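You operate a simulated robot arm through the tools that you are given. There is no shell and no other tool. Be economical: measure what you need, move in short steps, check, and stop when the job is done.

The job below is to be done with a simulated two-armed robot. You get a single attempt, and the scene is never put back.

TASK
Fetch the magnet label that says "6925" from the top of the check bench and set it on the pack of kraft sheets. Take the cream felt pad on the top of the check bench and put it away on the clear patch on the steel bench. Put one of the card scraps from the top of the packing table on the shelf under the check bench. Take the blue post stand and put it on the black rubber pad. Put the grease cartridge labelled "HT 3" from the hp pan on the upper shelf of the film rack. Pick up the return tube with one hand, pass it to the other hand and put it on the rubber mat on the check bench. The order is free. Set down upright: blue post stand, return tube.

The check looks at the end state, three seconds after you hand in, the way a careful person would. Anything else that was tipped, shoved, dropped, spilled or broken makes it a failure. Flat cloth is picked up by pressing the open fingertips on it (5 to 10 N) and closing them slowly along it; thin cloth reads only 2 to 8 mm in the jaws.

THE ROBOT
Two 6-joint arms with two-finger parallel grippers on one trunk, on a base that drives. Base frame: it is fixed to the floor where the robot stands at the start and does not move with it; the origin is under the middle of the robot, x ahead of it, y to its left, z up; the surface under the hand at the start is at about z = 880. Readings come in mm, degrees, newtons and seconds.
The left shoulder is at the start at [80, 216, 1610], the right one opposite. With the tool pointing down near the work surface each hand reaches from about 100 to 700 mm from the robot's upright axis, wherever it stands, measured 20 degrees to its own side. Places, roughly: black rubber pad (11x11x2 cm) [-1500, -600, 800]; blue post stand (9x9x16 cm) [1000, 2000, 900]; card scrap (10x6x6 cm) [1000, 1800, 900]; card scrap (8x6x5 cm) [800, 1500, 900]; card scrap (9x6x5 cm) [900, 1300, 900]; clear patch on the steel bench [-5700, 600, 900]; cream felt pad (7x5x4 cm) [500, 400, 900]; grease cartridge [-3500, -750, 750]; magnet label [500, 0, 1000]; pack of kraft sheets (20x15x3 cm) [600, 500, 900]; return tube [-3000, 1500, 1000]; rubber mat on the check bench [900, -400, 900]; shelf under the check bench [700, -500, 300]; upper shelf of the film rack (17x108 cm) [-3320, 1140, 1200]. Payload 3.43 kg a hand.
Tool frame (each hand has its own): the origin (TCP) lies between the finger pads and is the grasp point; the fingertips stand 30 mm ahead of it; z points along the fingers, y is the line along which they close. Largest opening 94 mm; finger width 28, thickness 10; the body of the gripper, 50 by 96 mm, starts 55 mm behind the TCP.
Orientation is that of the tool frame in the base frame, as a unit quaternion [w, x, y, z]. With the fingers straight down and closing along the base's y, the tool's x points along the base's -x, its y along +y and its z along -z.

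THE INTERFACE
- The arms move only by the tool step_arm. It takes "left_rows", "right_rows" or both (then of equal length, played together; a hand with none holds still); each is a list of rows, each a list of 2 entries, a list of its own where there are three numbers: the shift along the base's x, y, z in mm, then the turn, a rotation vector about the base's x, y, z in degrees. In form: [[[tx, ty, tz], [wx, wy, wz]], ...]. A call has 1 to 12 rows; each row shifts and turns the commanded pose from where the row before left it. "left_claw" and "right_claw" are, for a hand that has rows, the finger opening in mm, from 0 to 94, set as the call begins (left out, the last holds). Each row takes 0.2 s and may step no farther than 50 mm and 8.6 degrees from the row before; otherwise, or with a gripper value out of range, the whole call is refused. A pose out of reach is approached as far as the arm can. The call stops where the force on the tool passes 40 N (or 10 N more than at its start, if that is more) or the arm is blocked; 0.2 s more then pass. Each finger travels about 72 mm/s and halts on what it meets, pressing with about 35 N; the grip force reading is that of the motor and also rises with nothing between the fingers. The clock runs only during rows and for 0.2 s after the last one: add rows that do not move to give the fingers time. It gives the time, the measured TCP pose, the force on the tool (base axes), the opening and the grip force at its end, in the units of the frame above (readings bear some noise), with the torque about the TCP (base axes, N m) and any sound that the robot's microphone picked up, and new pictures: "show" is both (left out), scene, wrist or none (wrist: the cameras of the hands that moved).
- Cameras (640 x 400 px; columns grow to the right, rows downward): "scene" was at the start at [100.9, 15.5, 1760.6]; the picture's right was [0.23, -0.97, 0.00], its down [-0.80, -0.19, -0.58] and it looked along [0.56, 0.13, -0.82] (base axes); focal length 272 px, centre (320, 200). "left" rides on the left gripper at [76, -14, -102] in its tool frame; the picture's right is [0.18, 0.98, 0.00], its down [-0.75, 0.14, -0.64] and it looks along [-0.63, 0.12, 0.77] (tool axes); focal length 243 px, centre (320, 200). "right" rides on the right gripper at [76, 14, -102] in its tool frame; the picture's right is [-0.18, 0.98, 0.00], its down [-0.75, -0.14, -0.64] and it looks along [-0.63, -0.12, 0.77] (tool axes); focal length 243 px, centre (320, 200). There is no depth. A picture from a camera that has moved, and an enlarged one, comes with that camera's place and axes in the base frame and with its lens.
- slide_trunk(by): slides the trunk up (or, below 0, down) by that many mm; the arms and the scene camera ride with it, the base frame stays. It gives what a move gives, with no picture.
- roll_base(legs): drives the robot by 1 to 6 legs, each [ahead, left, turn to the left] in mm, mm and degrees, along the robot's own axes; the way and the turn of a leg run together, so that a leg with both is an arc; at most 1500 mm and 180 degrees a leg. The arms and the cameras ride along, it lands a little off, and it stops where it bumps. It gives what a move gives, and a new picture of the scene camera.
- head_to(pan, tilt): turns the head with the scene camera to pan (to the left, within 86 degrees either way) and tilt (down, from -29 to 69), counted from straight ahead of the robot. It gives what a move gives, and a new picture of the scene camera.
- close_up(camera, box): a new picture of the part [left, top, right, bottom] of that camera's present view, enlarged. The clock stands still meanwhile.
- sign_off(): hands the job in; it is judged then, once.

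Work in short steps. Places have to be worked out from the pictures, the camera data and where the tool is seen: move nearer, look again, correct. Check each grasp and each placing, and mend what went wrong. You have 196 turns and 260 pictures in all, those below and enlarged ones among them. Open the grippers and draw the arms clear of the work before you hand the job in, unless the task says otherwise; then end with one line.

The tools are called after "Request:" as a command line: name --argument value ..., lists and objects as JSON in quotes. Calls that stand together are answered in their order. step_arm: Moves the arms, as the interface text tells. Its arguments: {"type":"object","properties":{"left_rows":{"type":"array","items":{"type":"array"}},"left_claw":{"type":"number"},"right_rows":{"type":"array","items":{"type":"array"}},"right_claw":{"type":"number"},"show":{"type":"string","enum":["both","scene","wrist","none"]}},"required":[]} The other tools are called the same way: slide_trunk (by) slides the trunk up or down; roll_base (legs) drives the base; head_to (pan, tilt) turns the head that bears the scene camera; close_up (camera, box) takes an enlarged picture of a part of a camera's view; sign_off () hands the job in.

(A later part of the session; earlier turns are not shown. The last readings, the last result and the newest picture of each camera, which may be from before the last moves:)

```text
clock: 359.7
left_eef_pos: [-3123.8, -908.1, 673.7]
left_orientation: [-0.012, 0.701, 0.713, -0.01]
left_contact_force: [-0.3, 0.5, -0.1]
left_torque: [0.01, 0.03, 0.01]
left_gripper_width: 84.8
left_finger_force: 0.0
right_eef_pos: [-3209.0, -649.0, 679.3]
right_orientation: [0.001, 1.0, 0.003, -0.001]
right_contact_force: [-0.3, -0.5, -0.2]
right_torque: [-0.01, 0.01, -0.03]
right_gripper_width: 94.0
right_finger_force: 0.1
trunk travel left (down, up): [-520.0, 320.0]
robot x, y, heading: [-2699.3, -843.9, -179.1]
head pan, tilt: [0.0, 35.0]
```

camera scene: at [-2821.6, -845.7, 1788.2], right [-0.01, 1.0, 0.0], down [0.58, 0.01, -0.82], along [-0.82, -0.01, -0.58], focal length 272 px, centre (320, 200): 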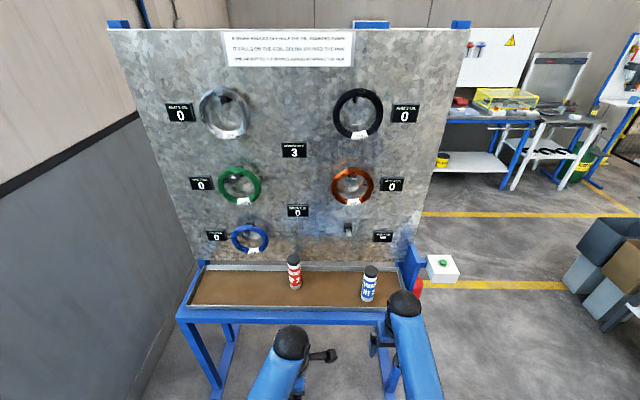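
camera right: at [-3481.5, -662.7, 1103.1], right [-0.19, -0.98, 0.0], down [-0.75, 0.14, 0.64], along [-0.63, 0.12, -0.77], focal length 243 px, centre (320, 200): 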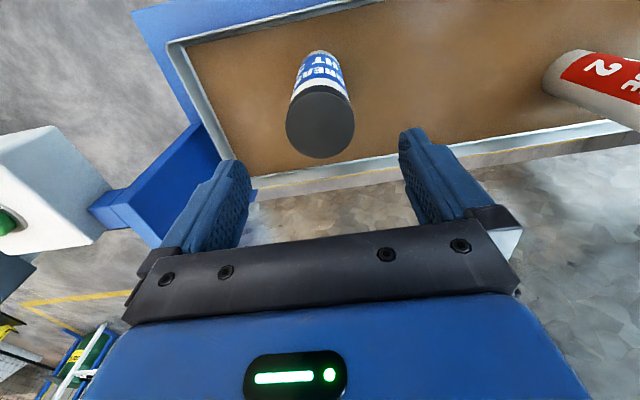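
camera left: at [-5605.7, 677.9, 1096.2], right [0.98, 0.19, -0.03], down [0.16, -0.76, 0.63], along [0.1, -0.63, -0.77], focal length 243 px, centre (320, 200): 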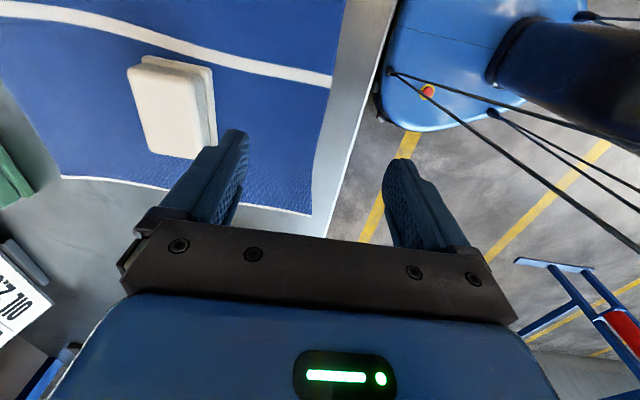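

The cartridge stands. Now I turn the right hand to horizontal (pointing -x) in free space before the table.

Request:
step_arm --right_rows '[[[-14, 0, 0], [0, 8.2, 0]], [[-14, 0, 0], [0, 8.2, 0]], [[-14, 0, 0], [0, 8.2, 0]], [[-14, 0, 0], [0, 8.2, 0]], [[-14, 0, 5], [0, 8.2, 0]], [[-14, 0, 10], [0, 8.2, 0]], [[-10, 0, 25], [0, 8.2, 0]], [[-10, 0, 34], [0, 8.2, 0]], [[-10, 0, 38], [0, 8.2, 0]], [[-10, 0, 38], [0, 8.2, 0]], [[-10, 0, 38], [0, 8.0, 0]], [[0, 0, 0], [0, 0, 0]]]' --show "both"

```text
clock: 362.3
left_eef_pos: [-3123.0, -908.0, 674.4]
left_orientation: [-0.012, 0.701, 0.713, -0.009]
left_contact_force: [-0.9, 0.3, -0.7]
left_torque: [-0.01, 0.02, -0.04]
left_gripper_width: 84.9
left_finger_force: 0.1
right_eef_pos: [-3345.4, -648.0, 868.1]
right_orientation: [0.002, -0.706, -0.003, 0.708]
right_contact_force: [-0.9, 0.1, -0.8]
right_torque: [-0.02, 0.0, 0.0]
right_gripper_width: 94.3
right_finger_force: 0.1
trunk travel left (down, up): [-520.0, 320.0]
robot x, y, heading: [-2698.7, -841.8, -179.0]
head pan, tilt: [0.0, 35.0]
camera scene: at [-2817.0, -845.6, 1468.6], right [-0.01, 1.0, 0.0], down [0.57, 0.01, -0.82], along [-0.82, -0.01, -0.57], focal length 272 px, centre (320, 200)
camera right: at [-3241.9, -663.8, 792.3], right [0.0, -0.98, 0.18], down [0.64, 0.14, 0.75], along [-0.76, 0.11, 0.63], focal length 243 px, centre (320, 200)
```

scene: 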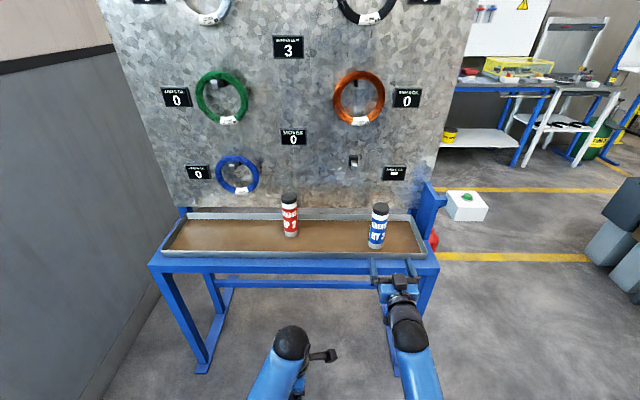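
right: 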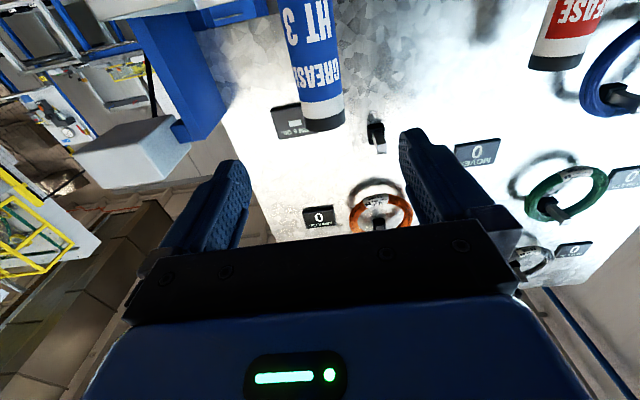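

Horizontal and lined up. I raise 10 mm and advance onto the cartridge with the fingers open.

Request:
step_arm --right_rows '[[[-30, 0, 10], [0, 0, 0]], [[-40, 0, 0], [0, 0, 0]], [[-40, 0, 0], [0, 0, 0]], [[-40, 0, 0], [0, 0, 0]], [[0, 0, 0], [0, 0, 0]]]' --show "both"

```text
clock: 363.5
left_eef_pos: [-3123.7, -908.7, 674.0]
left_orientation: [-0.012, 0.7, 0.714, -0.011]
left_contact_force: [0.3, 0.0, -0.5]
left_torque: [0.02, 0.0, 0.01]
left_gripper_width: 84.9
left_finger_force: 0.1
right_eef_pos: [-3494.1, -646.8, 878.3]
right_orientation: [0.003, -0.706, -0.002, 0.708]
right_contact_force: [0.7, -0.4, 0.5]
right_torque: [0.0, -0.03, 0.02]
right_gripper_width: 93.9
right_finger_force: 0.1
trunk travel left (down, up): [-520.0, 320.0]
robot x, y, heading: [-2701.0, -840.3, -179.0]
head pan, tilt: [0.0, 35.0]
camera scene: at [-2816.4, -845.6, 1468.7], right [-0.01, 1.0, 0.0], down [0.57, 0.01, -0.82], along [-0.82, -0.01, -0.57], focal length 272 px, centre (320, 200)
camera right: at [-3391.0, -661.7, 802.0], right [0.0, -0.98, 0.18], down [0.64, 0.14, 0.75], along [-0.77, 0.11, 0.63], focal length 243 px, centre (320, 200)
```

scene: 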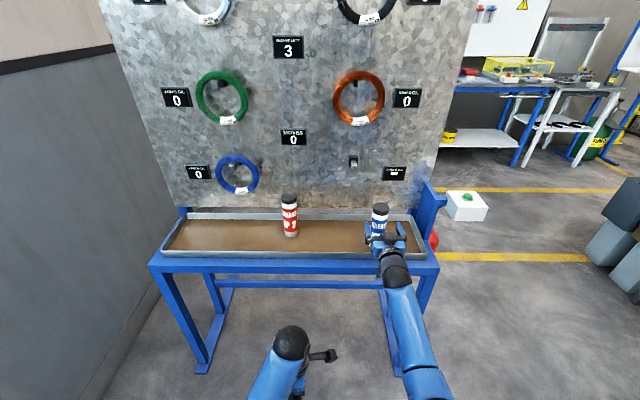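
right: 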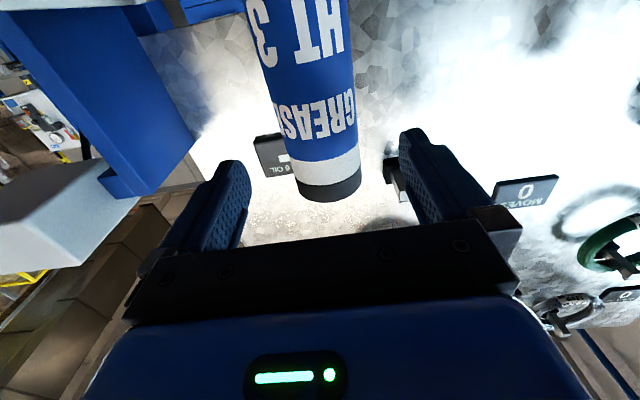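

Centred between the fingers. I advance 58 mm more and close.

Request:
step_arm --right_rows '[[[-30, 0, 0], [0, 0, 0]], [[-28, 0, 0], [0, 0, 0]], [[0, 0, 0], [0, 0, 0]]]' --show "none"

Request:
step_arm --right_rows '[[[0, 0, 0], [0, 0, 0]], [[0, 0, 0], [0, 0, 0]], [[0, 0, 0], [0, 0, 0]], [[0, 0, 0], [0, 0, 0]]]' --right_claw 30 --show "wrist"

```text
clock: 364.3
left_eef_pos: [-3123.8, -907.8, 673.6]
left_orientation: [-0.013, 0.701, 0.713, -0.009]
left_contact_force: [0.1, 0.1, 0.2]
left_torque: [-0.01, 0.0, 0.01]
left_gripper_width: 85.2
left_finger_force: 0.1
right_eef_pos: [-3541.3, -647.9, 876.9]
right_orientation: [0.004, -0.707, -0.002, 0.708]
right_contact_force: [-0.2, -1.4, 0.6]
right_torque: [0.01, 0.05, 0.05]
right_gripper_width: 94.2
right_finger_force: 0.0
right hand out of reach, approached as far as the arm can: row 2
trunk travel left (down, up): [-520.0, 320.0]
robot x, y, heading: [-2699.6, -841.7, -179.0]
head pan, tilt: [0.0, 35.0]
```

```text
clock: 365.3
left_eef_pos: [-3125.2, -908.6, 674.0]
left_orientation: [-0.013, 0.7, 0.714, -0.011]
left_contact_force: [0.6, -0.6, -0.6]
left_torque: [0.0, -0.03, 0.0]
left_gripper_width: 85.1
left_finger_force: 0.0
right_eef_pos: [-3541.0, -648.3, 878.1]
right_orientation: [0.003, -0.707, -0.002, 0.707]
right_contact_force: [-0.2, -2.4, 0.0]
right_torque: [-0.26, -0.03, 0.01]
right_gripper_width: 53.3
right_finger_force: 35.3
trunk travel left (down, up): [-520.0, 320.0]
robot x, y, heading: [-2698.7, -846.1, -178.9]
head pan, tilt: [0.0, 35.0]
camera right: at [-3438.0, -663.1, 801.7], right [0.0, -0.98, 0.18], down [0.64, 0.13, 0.75], along [-0.77, 0.12, 0.63], focal length 243 px, centre (320, 200)
```

right: 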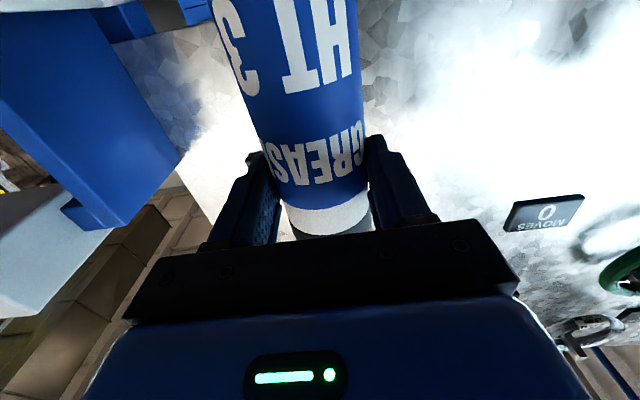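

Gripped (53.3 mm). I lift using the trunk by 80 mm, then back the base away.

Request:
slide_trunk --by 80

Request:
roll_base --legs '[[-350, 0, 0]]'

```text
clock: 366.5
left_eef_pos: [-3124.0, -907.9, 753.2]
left_orientation: [-0.012, 0.701, 0.713, -0.01]
left_contact_force: [0.2, -0.5, -0.2]
left_torque: [0.01, 0.01, -0.01]
left_gripper_width: 84.8
left_finger_force: 0.1
right_eef_pos: [-3542.3, -647.9, 955.5]
right_orientation: [-0.005, 0.707, 0.001, -0.707]
right_contact_force: [0.0, 1.1, -3.7]
right_torque: [0.22, -0.04, -0.14]
right_gripper_width: 52.9
right_finger_force: 35.0
trunk travel left (down, up): [-600.0, 240.0]
robot x, y, heading: [-2699.6, -842.3, -179.0]
head pan, tilt: [0.0, 35.0]
```

```text
clock: 368.8
left_eef_pos: [-2774.8, -905.0, 752.6]
left_orientation: [-0.012, 0.699, 0.715, -0.009]
left_contact_force: [-0.1, -0.3, 0.6]
left_torque: [0.03, 0.01, 0.02]
left_gripper_width: 85.0
left_finger_force: 0.1
right_eef_pos: [-3191.7, -645.7, 955.1]
right_orientation: [-0.003, 0.707, 0.002, -0.707]
right_contact_force: [-0.3, -0.1, -3.7]
right_torque: [-0.01, -0.09, -0.01]
right_gripper_width: 53.6
right_finger_force: 35.1
trunk travel left (down, up): [-600.0, 240.0]
robot x, y, heading: [-2348.3, -841.6, -178.9]
head pan, tilt: [0.0, 35.0]
camera scene: at [-2468.6, -840.6, 1548.3], right [-0.02, 1.0, 0.0], down [0.58, 0.01, -0.82], along [-0.82, -0.01, -0.58], focal length 272 px, centre (320, 200)
```

scene: 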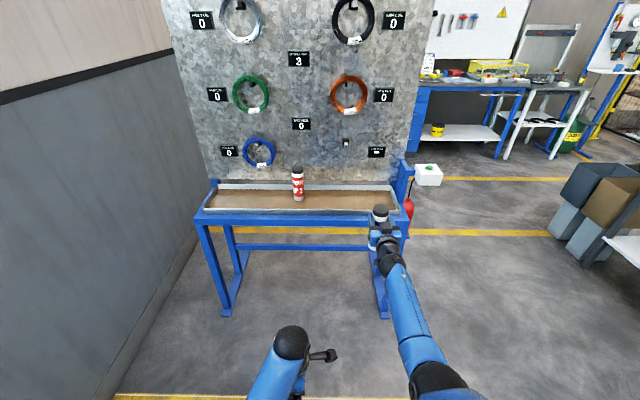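

Cartridge secure. I draw the right hand in and test it isn't stuck.

Request:
step_arm --right_rows '[[[30, 0, -20], [0, 0, 0]], [[40, 0, -10], [0, 0, 0]], [[40, 0, 0], [0, 0, 0]], [[40, 0, 0], [0, 0, 0]], [[40, 0, 0], [0, 0, 0]], [[0, 0, 0], [0, 0, 0]]]' --show "none"

Request:
roll_base --legs '[[0, 0, -90]]'

Request:
head_to --pan 0 --tilt 25

```text
clock: 370.2
left_eef_pos: [-2773.4, -904.7, 753.2]
left_orientation: [-0.012, 0.699, 0.715, -0.01]
left_contact_force: [-0.1, -0.7, 0.4]
left_torque: [0.02, 0.02, -0.04]
left_gripper_width: 85.1
left_finger_force: 0.1
right_eef_pos: [-3002.7, -646.6, 925.9]
right_orientation: [-0.002, 0.707, 0.002, -0.707]
right_contact_force: [0.1, -0.3, -4.7]
right_torque: [-0.01, -0.09, -0.01]
right_gripper_width: 53.5
right_finger_force: 35.5
trunk travel left (down, up): [-600.0, 240.0]
robot x, y, heading: [-2349.0, -838.3, -179.3]
head pan, tilt: [0.0, 35.0]
```

```text
clock: 374.4
left_eef_pos: [-2423.4, -413.7, 754.1]
left_orientation: [-0.015, 1.0, 0.021, 0.001]
left_contact_force: [0.1, 0.3, -0.2]
left_torque: [0.0, 0.01, -0.01]
left_gripper_width: 85.0
left_finger_force: 0.1
right_eef_pos: [-2169.4, -179.1, 925.8]
right_orientation: [-0.496, 0.507, -0.493, -0.504]
right_contact_force: [0.0, 0.6, -4.1]
right_torque: [-0.12, 0.0, 0.01]
right_gripper_width: 53.3
right_finger_force: 35.0
trunk travel left (down, up): [-600.0, 240.0]
robot x, y, heading: [-2349.9, -841.3, 92.2]
head pan, tilt: [0.0, 35.0]
camera scene: at [-2352.0, -719.8, 1548.5], right [1.0, 0.04, 0.0], down [0.02, -0.57, -0.82], along [-0.03, 0.82, -0.57], focal length 272 px, centre (320, 200)
```

scene: 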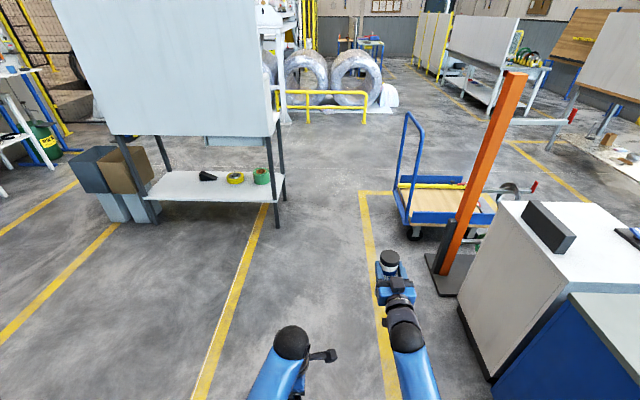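

```text
clock: 375.1
left_eef_pos: [-2422.1, -414.1, 753.2]
left_orientation: [-0.016, 1.0, 0.022, 0.003]
left_contact_force: [0.1, -0.2, 0.6]
left_torque: [-0.01, 0.0, 0.0]
left_gripper_width: 85.2
left_finger_force: 0.0
right_eef_pos: [-2170.1, -179.4, 925.0]
right_orientation: [-0.497, 0.507, -0.493, -0.503]
right_contact_force: [0.6, -0.2, -4.2]
right_torque: [-0.09, -0.03, 0.04]
right_gripper_width: 53.0
right_finger_force: 35.1
trunk travel left (down, up): [-600.0, 240.0]
robot x, y, heading: [-2345.1, -839.6, 92.0]
head pan, tilt: [0.0, 25.0]
camera scene: at [-2352.0, -715.7, 1564.2], right [1.0, 0.04, 0.0], down [0.02, -0.42, -0.91], along [-0.03, 0.91, -0.42], focal length 272 px, centre (320, 200)
```

scene: 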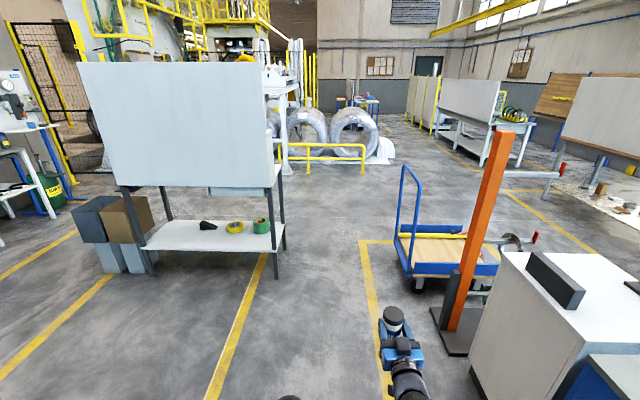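

Clear corridor. I drive +y to y≈2350, then turn left and go to x≈-3250.

Request:
roll_base --legs '[[1500, 0, -2], [1500, 0, 0], [190, 0, 0], [0, 0, 90], [900, 0, 0]]'

Request:
head_to --pan 70 --tilt 25

```text
clock: 399.0
left_eef_pos: [-3766.6, 2199.0, 753.3]
left_orientation: [-0.012, 0.675, 0.738, -0.011]
left_contact_force: [0.1, -0.5, 0.1]
left_torque: [0.0, 0.01, -0.02]
left_gripper_width: 84.9
left_finger_force: 0.1
right_eef_pos: [-4012.8, 2441.3, 926.3]
right_orientation: [-0.021, -0.706, -0.026, 0.707]
right_contact_force: [-0.3, 0.1, -3.3]
right_torque: [0.02, -0.11, -0.01]
right_gripper_width: 52.9
right_finger_force: 34.6
trunk travel left (down, up): [-600.0, 240.0]
robot x, y, heading: [-3346.5, 2297.2, -175.3]
head pan, tilt: [0.0, 25.0]
camera scene: at [-3468.0, 2283.4, 1564.3], right [-0.09, 1.0, 0.0], down [0.42, 0.04, -0.91], along [-0.9, -0.08, -0.42], focal length 272 px, centre (320, 200)
```

scene: 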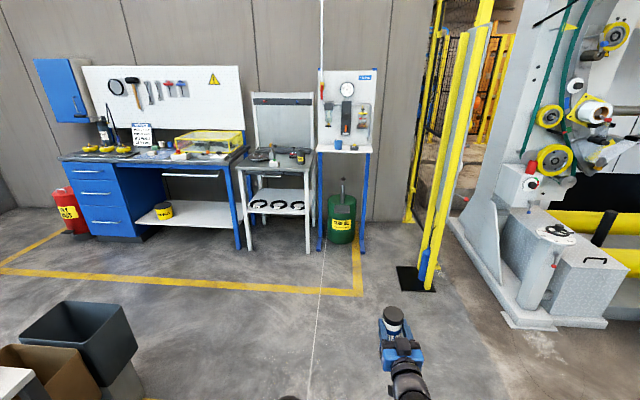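

```text
clock: 400.4
left_eef_pos: [-3766.2, 2198.6, 754.0]
left_orientation: [-0.012, 0.675, 0.738, -0.01]
left_contact_force: [0.3, -0.4, 0.4]
left_torque: [0.0, 0.02, 0.0]
left_gripper_width: 85.0
left_finger_force: 0.0
right_eef_pos: [-4012.1, 2440.6, 925.6]
right_orientation: [0.021, 0.707, 0.026, -0.707]
right_contact_force: [-0.2, 0.0, -4.6]
right_torque: [0.0, -0.05, 0.01]
right_gripper_width: 53.3
right_finger_force: 35.0
trunk travel left (down, up): [-600.0, 240.0]
robot x, y, heading: [-3341.2, 2295.8, -175.2]
head pan, tilt: [70.0, 25.0]
camera scene: at [-3400.8, 2202.3, 1564.3], right [-0.97, 0.26, 0.0], down [0.11, 0.41, -0.91], along [-0.24, -0.88, -0.42], focal length 272 px, centre (320, 200)
```

scene: 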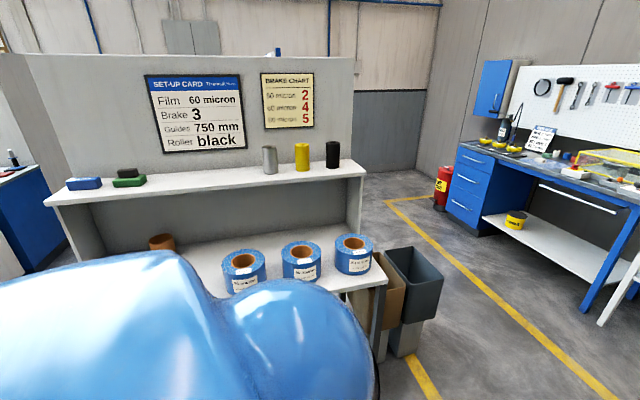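

The upper shelf has a free stretch in its middle between the blocks (left) and the cylinders (right). I turn left to face the rack.

Request:
roll_base --legs '[[0, 0, 85]]'

Request:
head_to --pan 0 --tilt 30

```text
clock: 404.5
left_eef_pos: [-3288.1, 1868.0, 754.0]
left_orientation: [-0.001, -0.002, 1.0, -0.016]
left_contact_force: [-0.1, -0.9, 0.1]
left_torque: [-0.02, 0.01, -0.02]
left_gripper_width: 84.9
left_finger_force: 0.0
right_eef_pos: [-3550.6, 1643.5, 925.3]
right_orientation: [-0.493, -0.503, -0.497, 0.507]
right_contact_force: [0.2, 0.0, -5.5]
right_torque: [0.1, 0.01, 0.03]
right_gripper_width: 53.2
right_finger_force: 35.1
trunk travel left (down, up): [-600.0, 240.0]
robot x, y, heading: [-3346.8, 2295.9, -90.1]
head pan, tilt: [70.0, 25.0]
camera scene: at [-3259.7, 2230.9, 1564.3], right [-0.34, -0.94, 0.0], down [-0.4, 0.15, -0.91], along [0.85, -0.31, -0.42], focal length 272 px, centre (320, 200)
```

scene: 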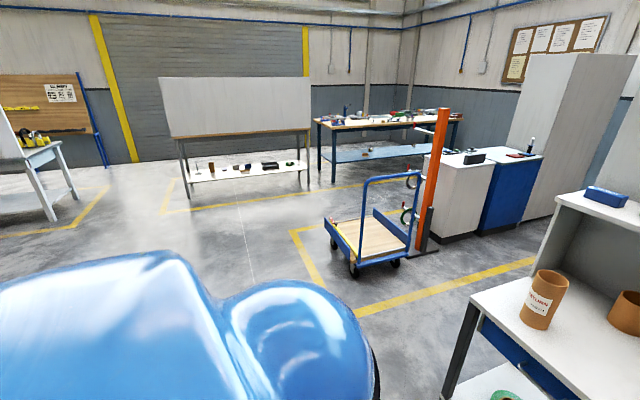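

```text
clock: 405.9
left_eef_pos: [-3286.7, 1868.5, 753.6]
left_orientation: [-0.001, -0.002, 1.0, -0.016]
left_contact_force: [-0.3, 0.3, -0.1]
left_torque: [0.0, -0.01, 0.01]
left_gripper_width: 85.0
left_finger_force: 0.1
right_eef_pos: [-3550.5, 1643.7, 925.8]
right_orientation: [-0.493, -0.504, -0.497, 0.506]
right_contact_force: [0.6, -0.4, -4.3]
right_torque: [0.1, -0.04, -0.02]
right_gripper_width: 53.1
right_finger_force: 35.2
trunk travel left (down, up): [-600.0, 240.0]
robot x, y, heading: [-3348.0, 2295.2, -90.2]
head pan, tilt: [0.0, 30.0]
camera scene: at [-3346.3, 2172.1, 1556.3], right [-1.0, 0.0, 0.0], down [0.0, 0.5, -0.87], along [0.0, -0.87, -0.5], focal length 272 px, centre (320, 200)
```

scene: 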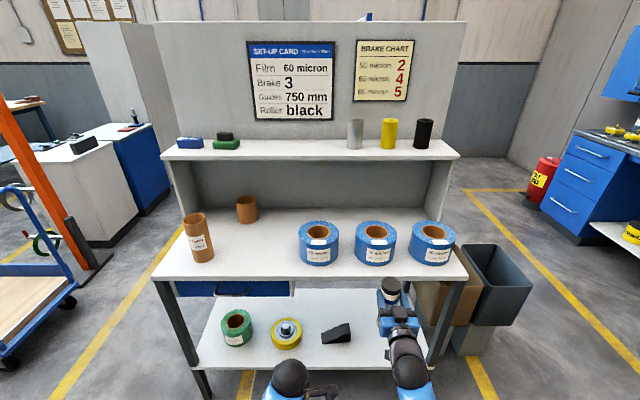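

I zoom in on the tubes and the shelf.

Request:
close_up --camera "scene" --box '[160, 180, 290, 280]'

Request:
close_up --camera "scene" --box '[150, 100, 480, 300]'

```text
4.00 times, centred on (225, 230) of scene
camera zoom: at [-3346.3, 2172.1, 1556.3], right [-1.0, 0.0, 0.0], down [0.0, 0.5, -0.87], along [0.0, -0.87, -0.5], focal length 1089 px, centre (700, 80)
```

zoom: 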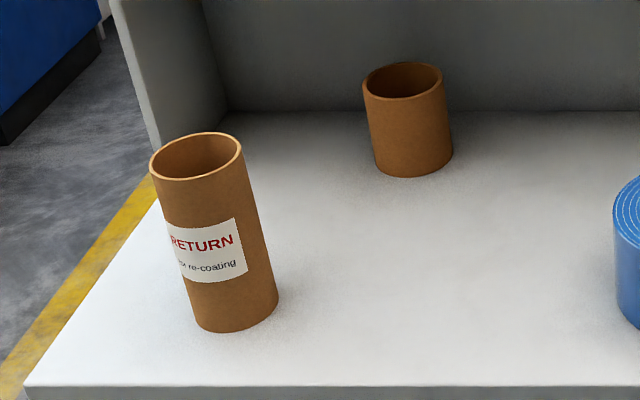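

```text
1.94 times, centred on (315, 200) of scene
camera zoom: at [-3346.3, 2172.1, 1556.3], right [-1.0, 0.0, 0.0], down [0.0, 0.5, -0.87], along [0.0, -0.87, -0.5], focal length 528 px, centre (330, 200)
```

zoom: 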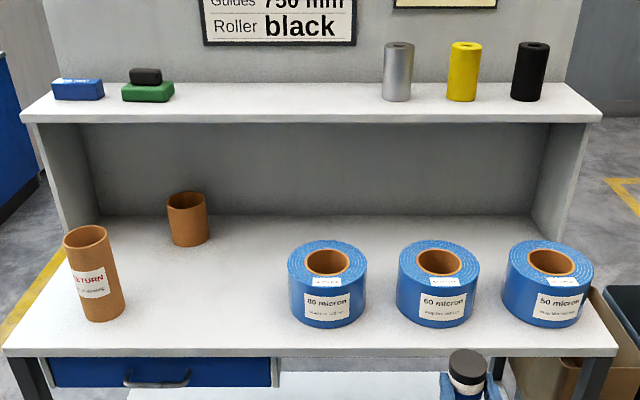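

The tall tube labelled RETURN is the tube. I'll put the cartridge on the shelf's free stretch at about [-3255, 1150, 1200]. I raise the trunk, then raise/extend the right hand and tuck the left a bit.

Request:
slide_trunk --by 240

Request:
step_arm --right_rows '[[[0, -25, 10], [0, 0, 0]], [[0, -25, 15], [0, 0, 0]], [[0, -20, 20], [0, 0, 0]], [[0, -20, 20], [0, 0, 0]], [[0, -10, 25], [0, 0, 0]], [[0, -10, 25], [0, 0, 0]], [[0, -10, 25], [0, 0, 0]], [[0, -10, 25], [0, 0, 0]], [[0, 0, 25], [0, 0, 0]], [[0, 0, 20], [0, 0, 0]], [[0, 0, 0], [0, 0, 0]]]' --left_rows '[[[0, 15, -10], [0, 0, 0]], [[0, 15, -10], [0, 0, 0]], [[0, 15, -10], [0, 0, 0]], [[0, 15, -10], [0, 0, 0]], [[0, 15, 0], [0, 0, 0]], [[0, 15, 0], [0, 0, 0]], [[0, 0, 0], [0, 0, 0]], [[0, 0, 0], [0, 0, 0]], [[0, 0, 0], [0, 0, 0]], [[0, 0, 0], [0, 0, 0]], [[0, 0, 0], [0, 0, 0]]]' --show "scene"

```text
clock: 408.4
left_eef_pos: [-3287.3, 1866.8, 993.3]
left_orientation: [-0.002, -0.002, 1.0, -0.015]
left_contact_force: [0.4, 0.7, -0.4]
left_torque: [0.02, -0.03, 0.0]
left_gripper_width: 84.8
left_finger_force: 0.1
right_eef_pos: [-3550.0, 1643.1, 1165.3]
right_orientation: [-0.493, -0.503, -0.497, 0.506]
right_contact_force: [-0.1, -0.2, -4.3]
right_torque: [0.08, -0.01, 0.01]
right_gripper_width: 53.0
right_finger_force: 35.4
trunk travel left (down, up): [-840.0, 0.0]
robot x, y, heading: [-3345.0, 2295.9, -90.0]
head pan, tilt: [0.0, 30.0]
```

```text
clock: 410.8
left_eef_pos: [-3288.1, 1958.1, 953.2]
left_orientation: [-0.002, -0.002, 1.0, -0.015]
left_contact_force: [0.1, -0.1, -0.3]
left_torque: [0.01, 0.0, -0.01]
left_gripper_width: 85.2
left_finger_force: 0.0
right_eef_pos: [-3549.1, 1512.7, 1376.9]
right_orientation: [-0.493, -0.504, -0.497, 0.506]
right_contact_force: [-0.5, -0.4, -4.8]
right_torque: [0.1, 0.0, 0.01]
right_gripper_width: 53.1
right_finger_force: 34.8
trunk travel left (down, up): [-840.0, 0.0]
robot x, y, heading: [-3345.3, 2291.2, -90.0]
head pan, tilt: [0.0, 30.0]
camera scene: at [-3346.4, 2171.2, 1796.2], right [-1.0, 0.0, 0.0], down [0.0, 0.5, -0.87], along [0.0, -0.87, -0.5], focal length 272 px, centre (320, 200)
```

scene: 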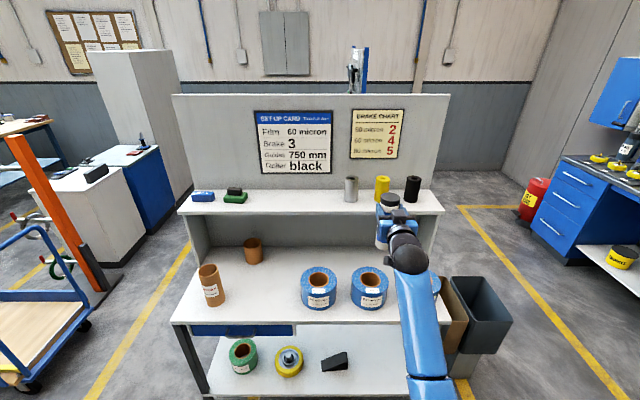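

Shelf confirmed (y 1069–1232, z≈1200). I strafe 290 mm to the left so the cartridge lines up with the free stretch, then look.

Request:
roll_base --legs '[[0, 290, 0], [200, 0, 0]]'

Request:
close_up --camera "scene" --box '[140, 120, 480, 320]'

```text
clock: 414.0
left_eef_pos: [-3003.8, 1757.7, 954.3]
left_orientation: [-0.001, 0.0, 1.0, -0.018]
left_contact_force: [0.7, 0.8, -0.4]
left_torque: [-0.03, 0.0, 0.0]
left_gripper_width: 84.9
left_finger_force: 0.0
right_eef_pos: [-3267.3, 1317.2, 1378.6]
right_orientation: [-0.493, -0.504, -0.494, 0.508]
right_contact_force: [0.5, 0.8, -3.5]
right_torque: [0.14, 0.02, -0.02]
right_gripper_width: 52.9
right_finger_force: 34.8
trunk travel left (down, up): [-840.0, 0.0]
robot x, y, heading: [-3060.2, 2091.5, -90.3]
head pan, tilt: [0.0, 30.0]
camera scene: at [-3062.1, 1975.9, 1796.9], right [-1.0, 0.01, 0.0], down [0.0, 0.5, -0.87], along [-0.01, -0.87, -0.5], focal length 272 px, centre (320, 200)
```

scene: 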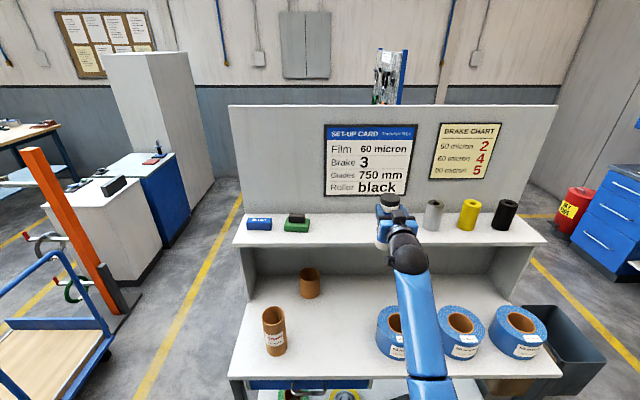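

```text
1.88 times, centred on (310, 220) of scene
camera zoom: at [-3062.1, 1975.9, 1796.9], right [-1.0, 0.01, 0.0], down [0.0, 0.5, -0.87], along [-0.01, -0.87, -0.5], focal length 513 px, centre (339, 162)
```

zoom: 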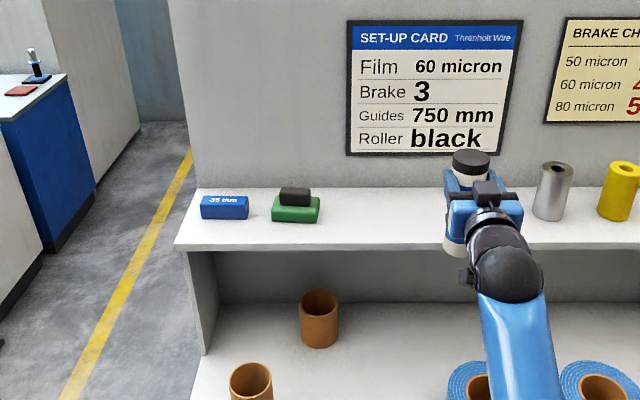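

Good spot. I drive 165 mm forward so the cartridge is over the shelf's middle (y≈1152).

Request:
roll_base --legs '[[165, 0, 0.3]]'

Request:
close_up --camera "scene" --box '[240, 150, 500, 310]'

Request:
close_up --camera "right" --box '[0, 0, 640, 400]'

```text
clock: 415.4
left_eef_pos: [-3003.9, 1593.0, 954.2]
left_orientation: [-0.002, 0.0, 1.0, -0.017]
left_contact_force: [0.1, -0.1, -0.4]
left_torque: [-0.02, 0.01, 0.01]
left_gripper_width: 85.0
left_finger_force: 0.0
right_eef_pos: [-3265.5, 1149.7, 1379.5]
right_orientation: [-0.494, -0.503, -0.495, 0.508]
right_contact_force: [0.9, 0.7, -3.8]
right_torque: [0.12, 0.03, -0.04]
right_gripper_width: 53.3
right_finger_force: 34.9
trunk travel left (down, up): [-840.0, 0.0]
robot x, y, heading: [-3064.6, 1927.5, -90.0]
head pan, tilt: [0.0, 30.0]
camera scene: at [-3062.6, 1809.7, 1796.9], right [-1.0, 0.0, 0.0], down [0.0, 0.5, -0.87], along [0.0, -0.87, -0.5], focal length 272 px, centre (320, 200)
```

scene: 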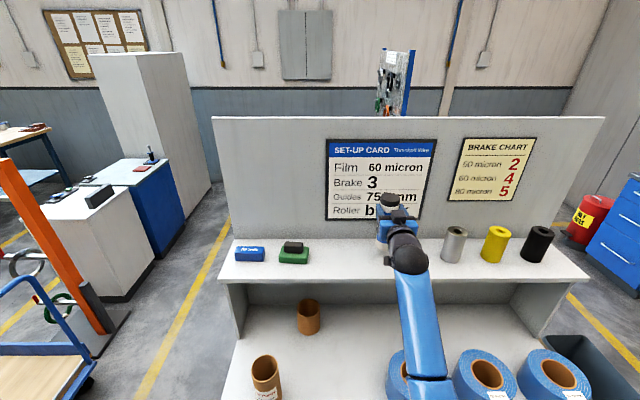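

```text
2.46 times, centred on (370, 230) of scene
camera zoom: at [-3062.6, 1809.7, 1796.9], right [-1.0, 0.0, 0.0], down [0.0, 0.5, -0.87], along [0.0, -0.87, -0.5], focal length 670 px, centre (197, 126)
```

zoom: 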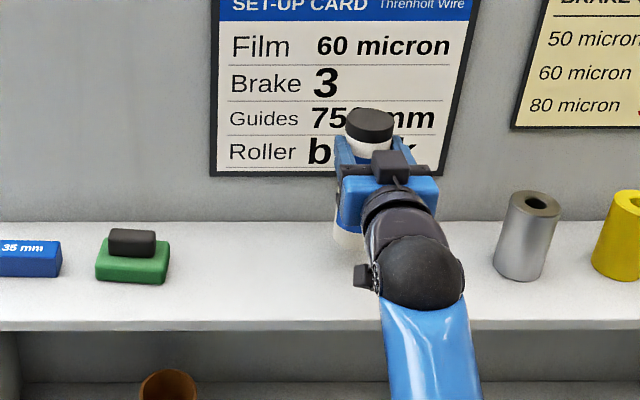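

```text
1.00 times, centred on (320, 200) of right (not enlarged: the box is as wide or as high as the picture)
camera zoom: at [-3250.8, 1251.2, 1302.9], right [0.98, -0.02, 0.18], down [-0.12, 0.65, 0.75], along [-0.13, -0.76, 0.63], focal length 243 px, centre (320, 200)
```

zoom: 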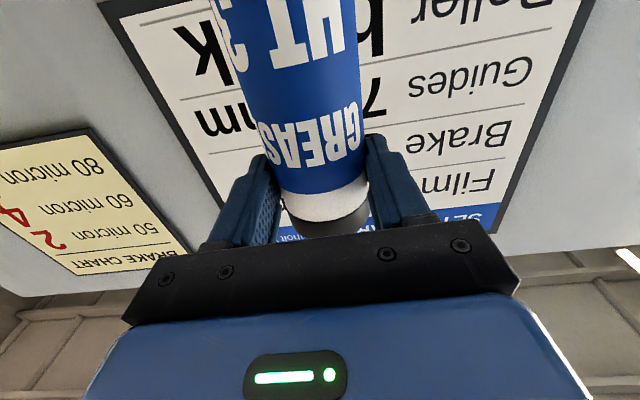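

Over the middle of the shelf. I lower gently until contact.

Request:
step_arm --right_rows '[[[0, 0, -15], [0, 0, 0]], [[0, 0, -15], [0, 0, 0]], [[0, 0, -8], [0, 0, 0]], [[0, 0, -4], [0, 0, 0]], [[0, 0, 0], [0, 0, 0]]]' --show "none"

Request:
close_up --camera "scene" --box '[320, 170, 480, 290]'

```text
clock: 416.6
left_eef_pos: [-3002.6, 1591.5, 954.2]
left_orientation: [-0.001, 0.0, 1.0, -0.017]
left_contact_force: [-0.4, -0.4, -1.3]
left_torque: [-0.01, 0.03, 0.01]
left_gripper_width: 85.0
left_finger_force: 0.0
right_eef_pos: [-3267.4, 1148.6, 1340.6]
right_orientation: [-0.496, -0.501, -0.493, 0.511]
right_contact_force: [-2.8, -3.7, 22.5]
right_torque: [-0.52, 0.09, -0.04]
right_gripper_width: 52.8
right_finger_force: 34.4
trunk travel left (down, up): [-840.0, 0.0]
robot x, y, heading: [-3058.9, 1924.6, -90.0]
head pan, tilt: [0.0, 30.0]
```

```text
3.33 times, centred on (400, 230) of scene
camera zoom: at [-3062.0, 1808.2, 1797.0], right [-1.0, 0.0, 0.0], down [0.0, 0.5, -0.87], along [0.0, -0.87, -0.5], focal length 908 px, centre (53, 100)
```

zoom: 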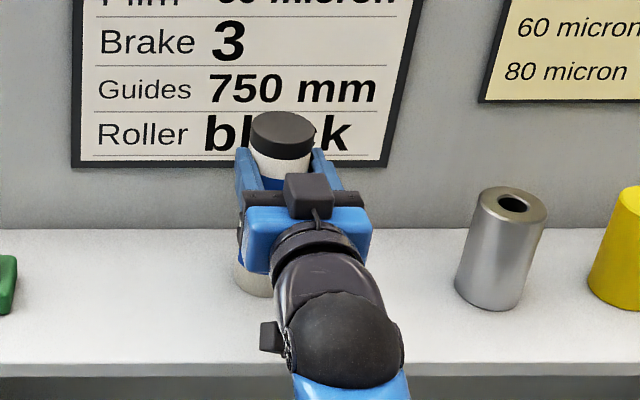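

Contact on the shelf. I ease off, open, and back straight out.

Request:
step_arm --right_rows '[[[0, 0, 3], [0, 0, 0]], [[0, 0, 0], [0, 0, 0]]]' --show "none"

Request:
step_arm --right_rows '[[[0, 0, 0], [0, 0, 0]], [[0, 0, 0], [0, 0, 0]], [[0, 0, 0], [0, 0, 0]]]' --right_claw 94 --show "wrist"

Request:
roll_base --legs '[[-330, 0, 0]]'

```text
clock: 417.2
left_eef_pos: [-3003.4, 1591.8, 954.6]
left_orientation: [-0.001, 0.0, 1.0, -0.017]
left_contact_force: [-0.4, 0.6, 0.1]
left_torque: [0.04, -0.01, 0.0]
left_gripper_width: 84.9
left_finger_force: 0.1
right_eef_pos: [-3268.2, 1148.2, 1342.1]
right_orientation: [-0.496, -0.501, -0.495, 0.508]
right_contact_force: [-3.5, -6.8, 22.6]
right_torque: [-0.89, 0.13, -0.09]
right_gripper_width: 53.2
right_finger_force: 34.6
trunk travel left (down, up): [-840.0, 0.0]
robot x, y, heading: [-3063.8, 1921.6, -90.2]
head pan, tilt: [0.0, 30.0]
```

```text
clock: 418.0
left_eef_pos: [-3003.8, 1590.2, 954.1]
left_orientation: [-0.002, -0.001, 1.0, -0.016]
left_contact_force: [1.4, 0.1, 0.5]
left_torque: [0.02, -0.01, 0.01]
left_gripper_width: 85.1
left_finger_force: 0.0
right_eef_pos: [-3266.4, 1146.9, 1336.8]
right_orientation: [-0.492, -0.504, -0.496, 0.507]
right_contact_force: [-0.8, 0.0, 0.4]
right_torque: [-0.01, -0.02, 0.02]
right_gripper_width: 94.1
right_finger_force: 0.0
trunk travel left (down, up): [-840.0, 0.0]
robot x, y, heading: [-3061.9, 1926.8, -90.3]
head pan, tilt: [0.0, 30.0]
camera right: at [-3250.5, 1247.7, 1260.8], right [0.98, -0.02, 0.18], down [-0.12, 0.64, 0.76], along [-0.13, -0.76, 0.63], focal length 243 px, centre (320, 200)
```

right: 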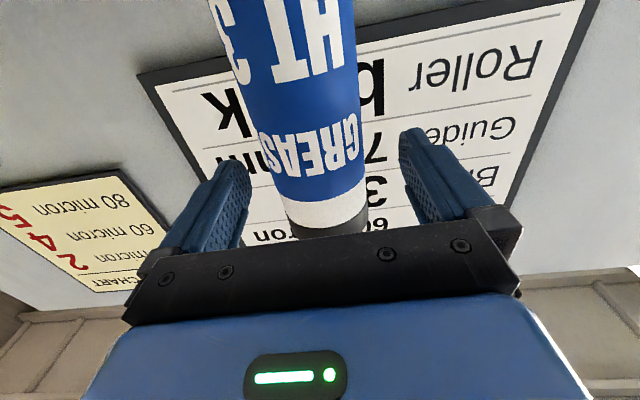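

```text
clock: 420.2
left_eef_pos: [-3000.9, 1912.7, 953.5]
left_orientation: [-0.002, 0.0, 1.0, -0.015]
left_contact_force: [0.2, -0.6, 0.1]
left_torque: [0.0, -0.02, 0.02]
left_gripper_width: 85.1
left_finger_force: 0.0
right_eef_pos: [-3265.6, 1468.7, 1334.9]
right_orientation: [-0.493, -0.505, -0.497, 0.506]
right_contact_force: [-0.3, 0.2, -1.1]
right_torque: [-0.03, 0.01, -0.03]
right_gripper_width: 94.1
right_finger_force: 0.1
trunk travel left (down, up): [-840.0, 0.0]
robot x, y, heading: [-3061.5, 2250.8, -90.2]
head pan, tilt: [0.0, 30.0]
camera scene: at [-3061.1, 2126.0, 1796.0], right [-1.0, 0.0, 0.0], down [0.0, 0.5, -0.86], along [0.0, -0.86, -0.5], focal length 272 px, centre (320, 200)
```

scene: 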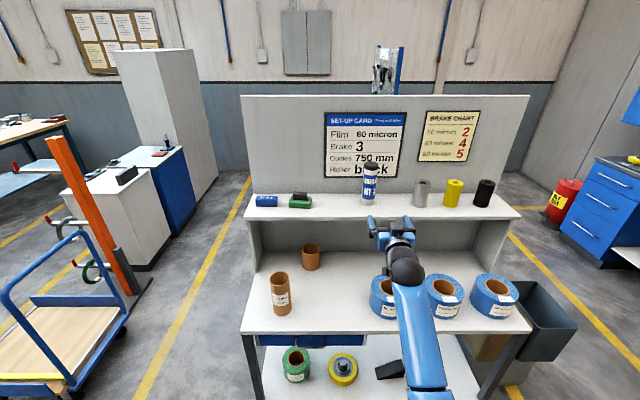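

The cartridge stands on the upper shelf. Next the RETURN tube at ≈[-2920, 1430], Ø≈75, height≈180 on the deck (z≈885). Right hand (horizontal) will pick it up; I back off, strafe left and lower the trunk.

Request:
roll_base --legs '[[-250, 0, 0], [0, 345, 0.2]]'

Request:
slide_trunk --by -250

Request:
step_arm --right_rows '[[[0, 0, -30], [0, 0, 0]], [[0, 0, -30], [0, 0, 0]], [[0, 0, -30], [0, 0, 0]], [[0, 0, -10], [0, 0, 0]], [[0, 0, 0], [0, 0, 0]]]' --show "both"

```text
clock: 423.8
left_eef_pos: [-2660.7, 2163.5, 955.3]
left_orientation: [-0.001, 0.0, 1.0, -0.015]
left_contact_force: [-0.3, -0.5, 0.3]
left_torque: [-0.03, -0.01, 0.02]
left_gripper_width: 84.9
left_finger_force: 0.0
right_eef_pos: [-2925.6, 1718.6, 1336.1]
right_orientation: [-0.494, -0.504, -0.495, 0.506]
right_contact_force: [-1.1, 0.6, -0.1]
right_torque: [-0.01, -0.02, 0.03]
right_gripper_width: 93.9
right_finger_force: 0.1
trunk travel left (down, up): [-840.0, 0.0]
robot x, y, heading: [-2713.6, 2499.5, -90.4]
head pan, tilt: [0.0, 30.0]
camera scene: at [-2720.7, 2378.2, 1796.4], right [-1.0, 0.0, 0.0], down [0.0, 0.5, -0.87], along [0.0, -0.87, -0.5], focal length 272 px, centre (320, 200)
```

scene: 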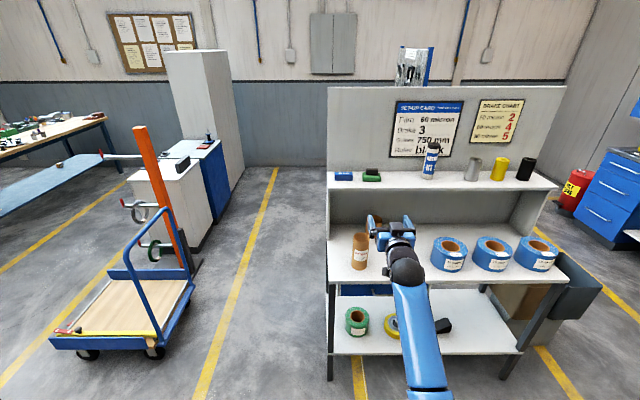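

```text
clock: 426.4
left_eef_pos: [-2658.3, 2164.3, 703.4]
left_orientation: [-0.002, 0.0, 1.0, -0.015]
left_contact_force: [-0.2, 0.3, -0.2]
left_torque: [0.0, 0.01, 0.01]
left_gripper_width: 85.0
left_finger_force: 0.0
right_eef_pos: [-2921.7, 1719.5, 1086.5]
right_orientation: [-0.492, -0.504, -0.496, 0.508]
right_contact_force: [0.0, 0.1, 0.6]
right_torque: [-0.03, -0.02, -0.04]
right_gripper_width: 93.8
right_finger_force: 0.1
trunk travel left (down, up): [-590.0, 250.0]
robot x, y, heading: [-2716.0, 2497.5, -90.1]
head pan, tilt: [0.0, 30.0]
```

```text
clock: 427.6
left_eef_pos: [-2658.4, 2163.3, 704.9]
left_orientation: [-0.002, 0.0, 1.0, -0.016]
left_contact_force: [0.1, 0.1, -0.6]
left_torque: [-0.01, 0.0, 0.02]
left_gripper_width: 84.6
left_finger_force: 0.0
right_eef_pos: [-2922.0, 1718.9, 986.2]
right_orientation: [-0.493, -0.504, -0.496, 0.507]
right_contact_force: [0.4, 0.0, -1.2]
right_torque: [0.04, -0.02, 0.03]
right_gripper_width: 94.1
right_finger_force: 0.2
trunk travel left (down, up): [-590.0, 250.0]
robot x, y, heading: [-2714.9, 2498.7, -90.3]
head pan, tilt: [0.0, 30.0]
camera scene: at [-2716.5, 2378.0, 1546.4], right [-1.0, 0.0, 0.0], down [0.0, 0.5, -0.87], along [0.0, -0.87, -0.5], focal length 272 px, centre (320, 200)
camera right: at [-2906.6, 1820.5, 910.8], right [0.98, -0.02, 0.18], down [-0.12, 0.64, 0.75], along [-0.13, -0.76, 0.63], focal length 243 px, centre (320, 200)
```

scene: 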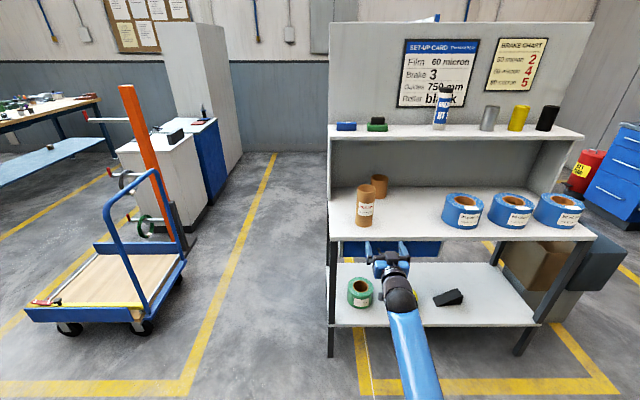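
right: 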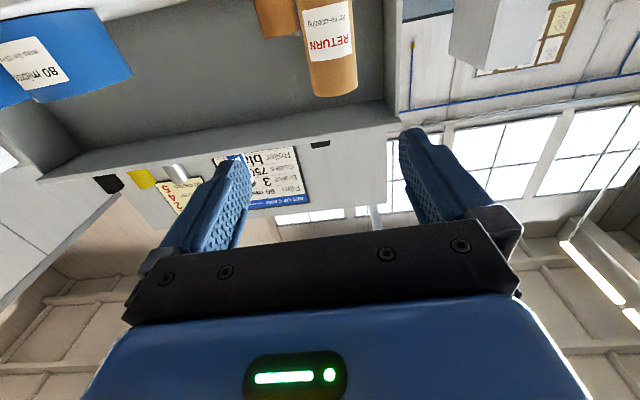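

Aligned within ~10 mm. I drive 190 mm forward and check again.

Request:
roll_base --legs '[[180, 0, 0.2]]'

Request:
close_up --camera "right" --box '[0, 0, 640, 400]'

Request:
close_up --camera "scene" --box '[300, 170, 480, 330]'

```text
clock: 429.1
left_eef_pos: [-2656.1, 1984.3, 704.9]
left_orientation: [-0.002, -0.002, 1.0, -0.016]
left_contact_force: [0.3, 0.2, 0.4]
left_torque: [-0.01, 0.02, -0.01]
left_gripper_width: 85.0
left_finger_force: 0.1
right_eef_pos: [-2920.0, 1540.5, 987.7]
right_orientation: [-0.494, -0.502, -0.497, 0.507]
right_contact_force: [0.3, 0.0, 0.5]
right_torque: [0.01, -0.01, -0.03]
right_gripper_width: 94.1
right_finger_force: 0.0
trunk travel left (down, up): [-590.0, 250.0]
robot x, y, heading: [-2714.1, 2319.8, -90.1]
head pan, tilt: [0.0, 30.0]
camera scene: at [-2716.4, 2200.1, 1546.7], right [-1.0, 0.0, 0.0], down [0.0, 0.5, -0.87], along [0.0, -0.87, -0.5], focal length 272 px, centre (320, 200)
```

scene: 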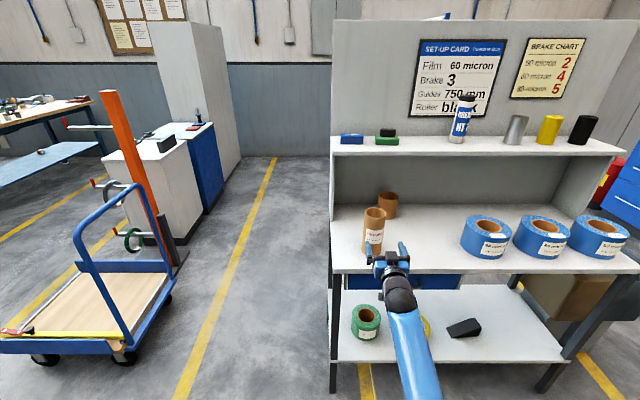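

```text
1.00 times, centred on (320, 200) of right (not enlarged: the box is as wide or as high as the picture)
camera zoom: at [-2903.8, 1640.8, 912.2], right [0.98, -0.02, 0.18], down [-0.12, 0.65, 0.75], along [-0.13, -0.76, 0.63], focal length 243 px, centre (320, 200)
```

zoom: 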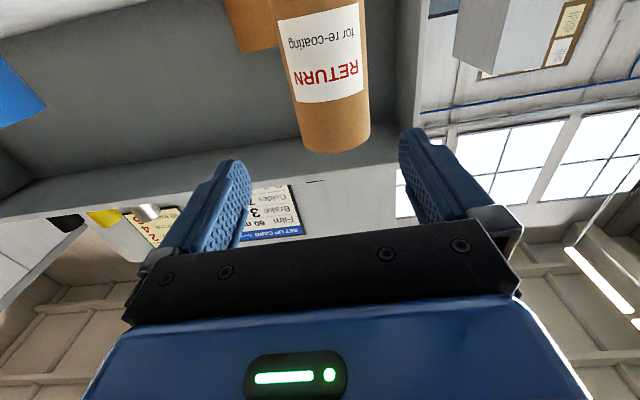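

```text
2.50 times, centred on (390, 250) of scene
camera zoom: at [-2716.4, 2200.1, 1546.7], right [-1.0, 0.0, 0.0], down [0.0, 0.5, -0.87], along [0.0, -0.87, -0.5], focal length 681 px, centre (145, 75)
```

zoom: 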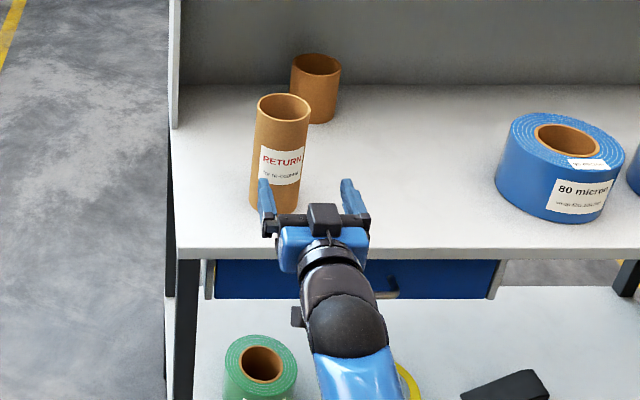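

Refined: tube axis ≈[-2915, 1390], z 860–1029. I adjust the hand (+5 x, −20 z) and drive 100 forward, then check.

Request:
step_arm --right_rows '[[[5, 0, -20], [0, 0, 0]], [[0, 0, 0], [0, 0, 0]]]' --show "none"

Request:
roll_base --legs '[[90, 0, 0]]'

Request:
close_up --camera "right" --box '[0, 0, 640, 400]'

Request:
close_up --camera "scene" --box '[330, 190, 460, 300]'

```text
clock: 429.7
left_eef_pos: [-2657.1, 1985.2, 704.6]
left_orientation: [-0.001, -0.002, 1.0, -0.015]
left_contact_force: [-0.3, -0.5, -0.4]
left_torque: [0.0, 0.02, 0.01]
left_gripper_width: 84.9
left_finger_force: 0.0
right_eef_pos: [-2914.7, 1538.0, 966.3]
right_orientation: [-0.493, -0.503, -0.496, 0.507]
right_contact_force: [0.0, -0.5, 0.6]
right_torque: [0.05, 0.01, -0.02]
right_gripper_width: 94.2
right_finger_force: 0.1
trunk travel left (down, up): [-590.0, 250.0]
robot x, y, heading: [-2717.4, 2317.8, -90.3]
head pan, tilt: [0.0, 30.0]
```

```text
clock: 430.8
left_eef_pos: [-2655.2, 1895.9, 703.3]
left_orientation: [-0.002, -0.003, 1.0, -0.016]
left_contact_force: [0.1, 0.0, -0.1]
left_torque: [-0.02, -0.02, 0.01]
left_gripper_width: 84.8
left_finger_force: 0.0
right_eef_pos: [-2914.5, 1450.7, 967.5]
right_orientation: [-0.494, -0.503, -0.496, 0.507]
right_contact_force: [-0.4, 0.2, 0.5]
right_torque: [0.02, 0.0, -0.02]
right_gripper_width: 93.9
right_finger_force: 0.0
trunk travel left (down, up): [-590.0, 250.0]
robot x, y, heading: [-2715.6, 2223.3, -89.8]
head pan, tilt: [0.0, 30.0]
camera scene: at [-2716.1, 2111.0, 1546.7], right [-1.0, 0.0, 0.0], down [0.0, 0.5, -0.87], along [0.0, -0.87, -0.5], focal length 272 px, centre (320, 200)
```

scene: 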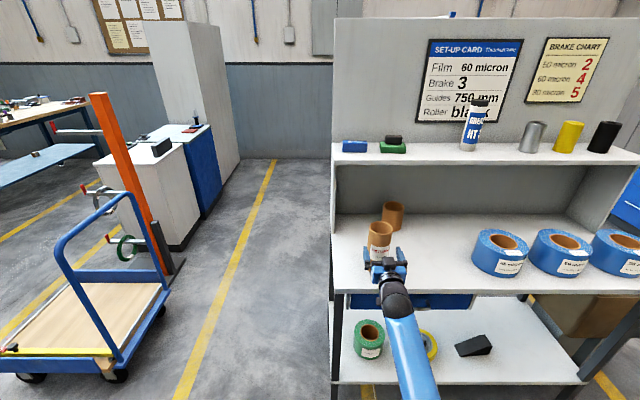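

```text
1.00 times, centred on (320, 200) of right (not enlarged: the box is as wide or as high as the picture)
camera zoom: at [-2897.5, 1551.6, 892.2], right [0.98, -0.02, 0.18], down [-0.13, 0.65, 0.75], along [-0.13, -0.76, 0.63], focal length 243 px, centre (320, 200)
```

zoom: 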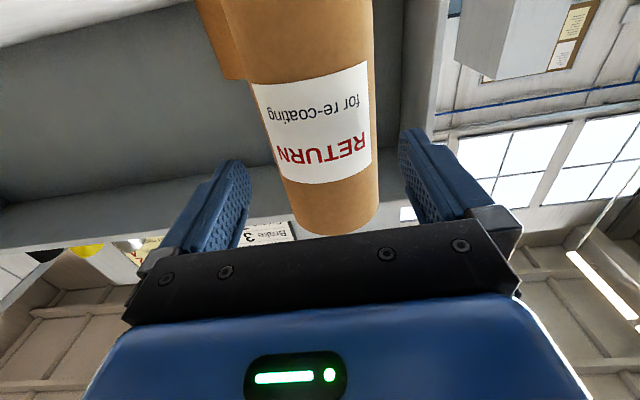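

```text
3.64 times, centred on (395, 245) of scene
camera zoom: at [-2716.1, 2111.0, 1546.7], right [-1.0, 0.0, 0.0], down [0.0, 0.5, -0.87], along [0.0, -0.87, -0.5], focal length 990 px, centre (47, 36)
```

zoom: 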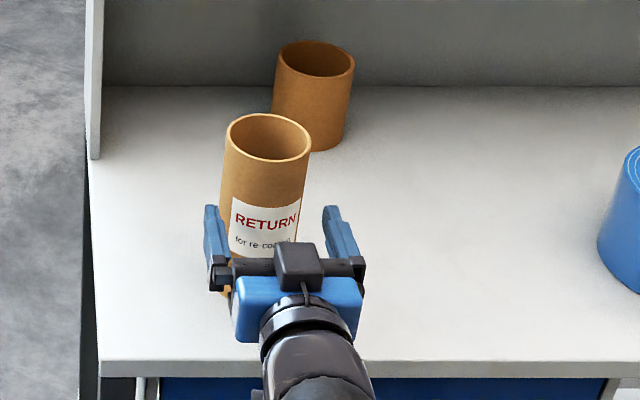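

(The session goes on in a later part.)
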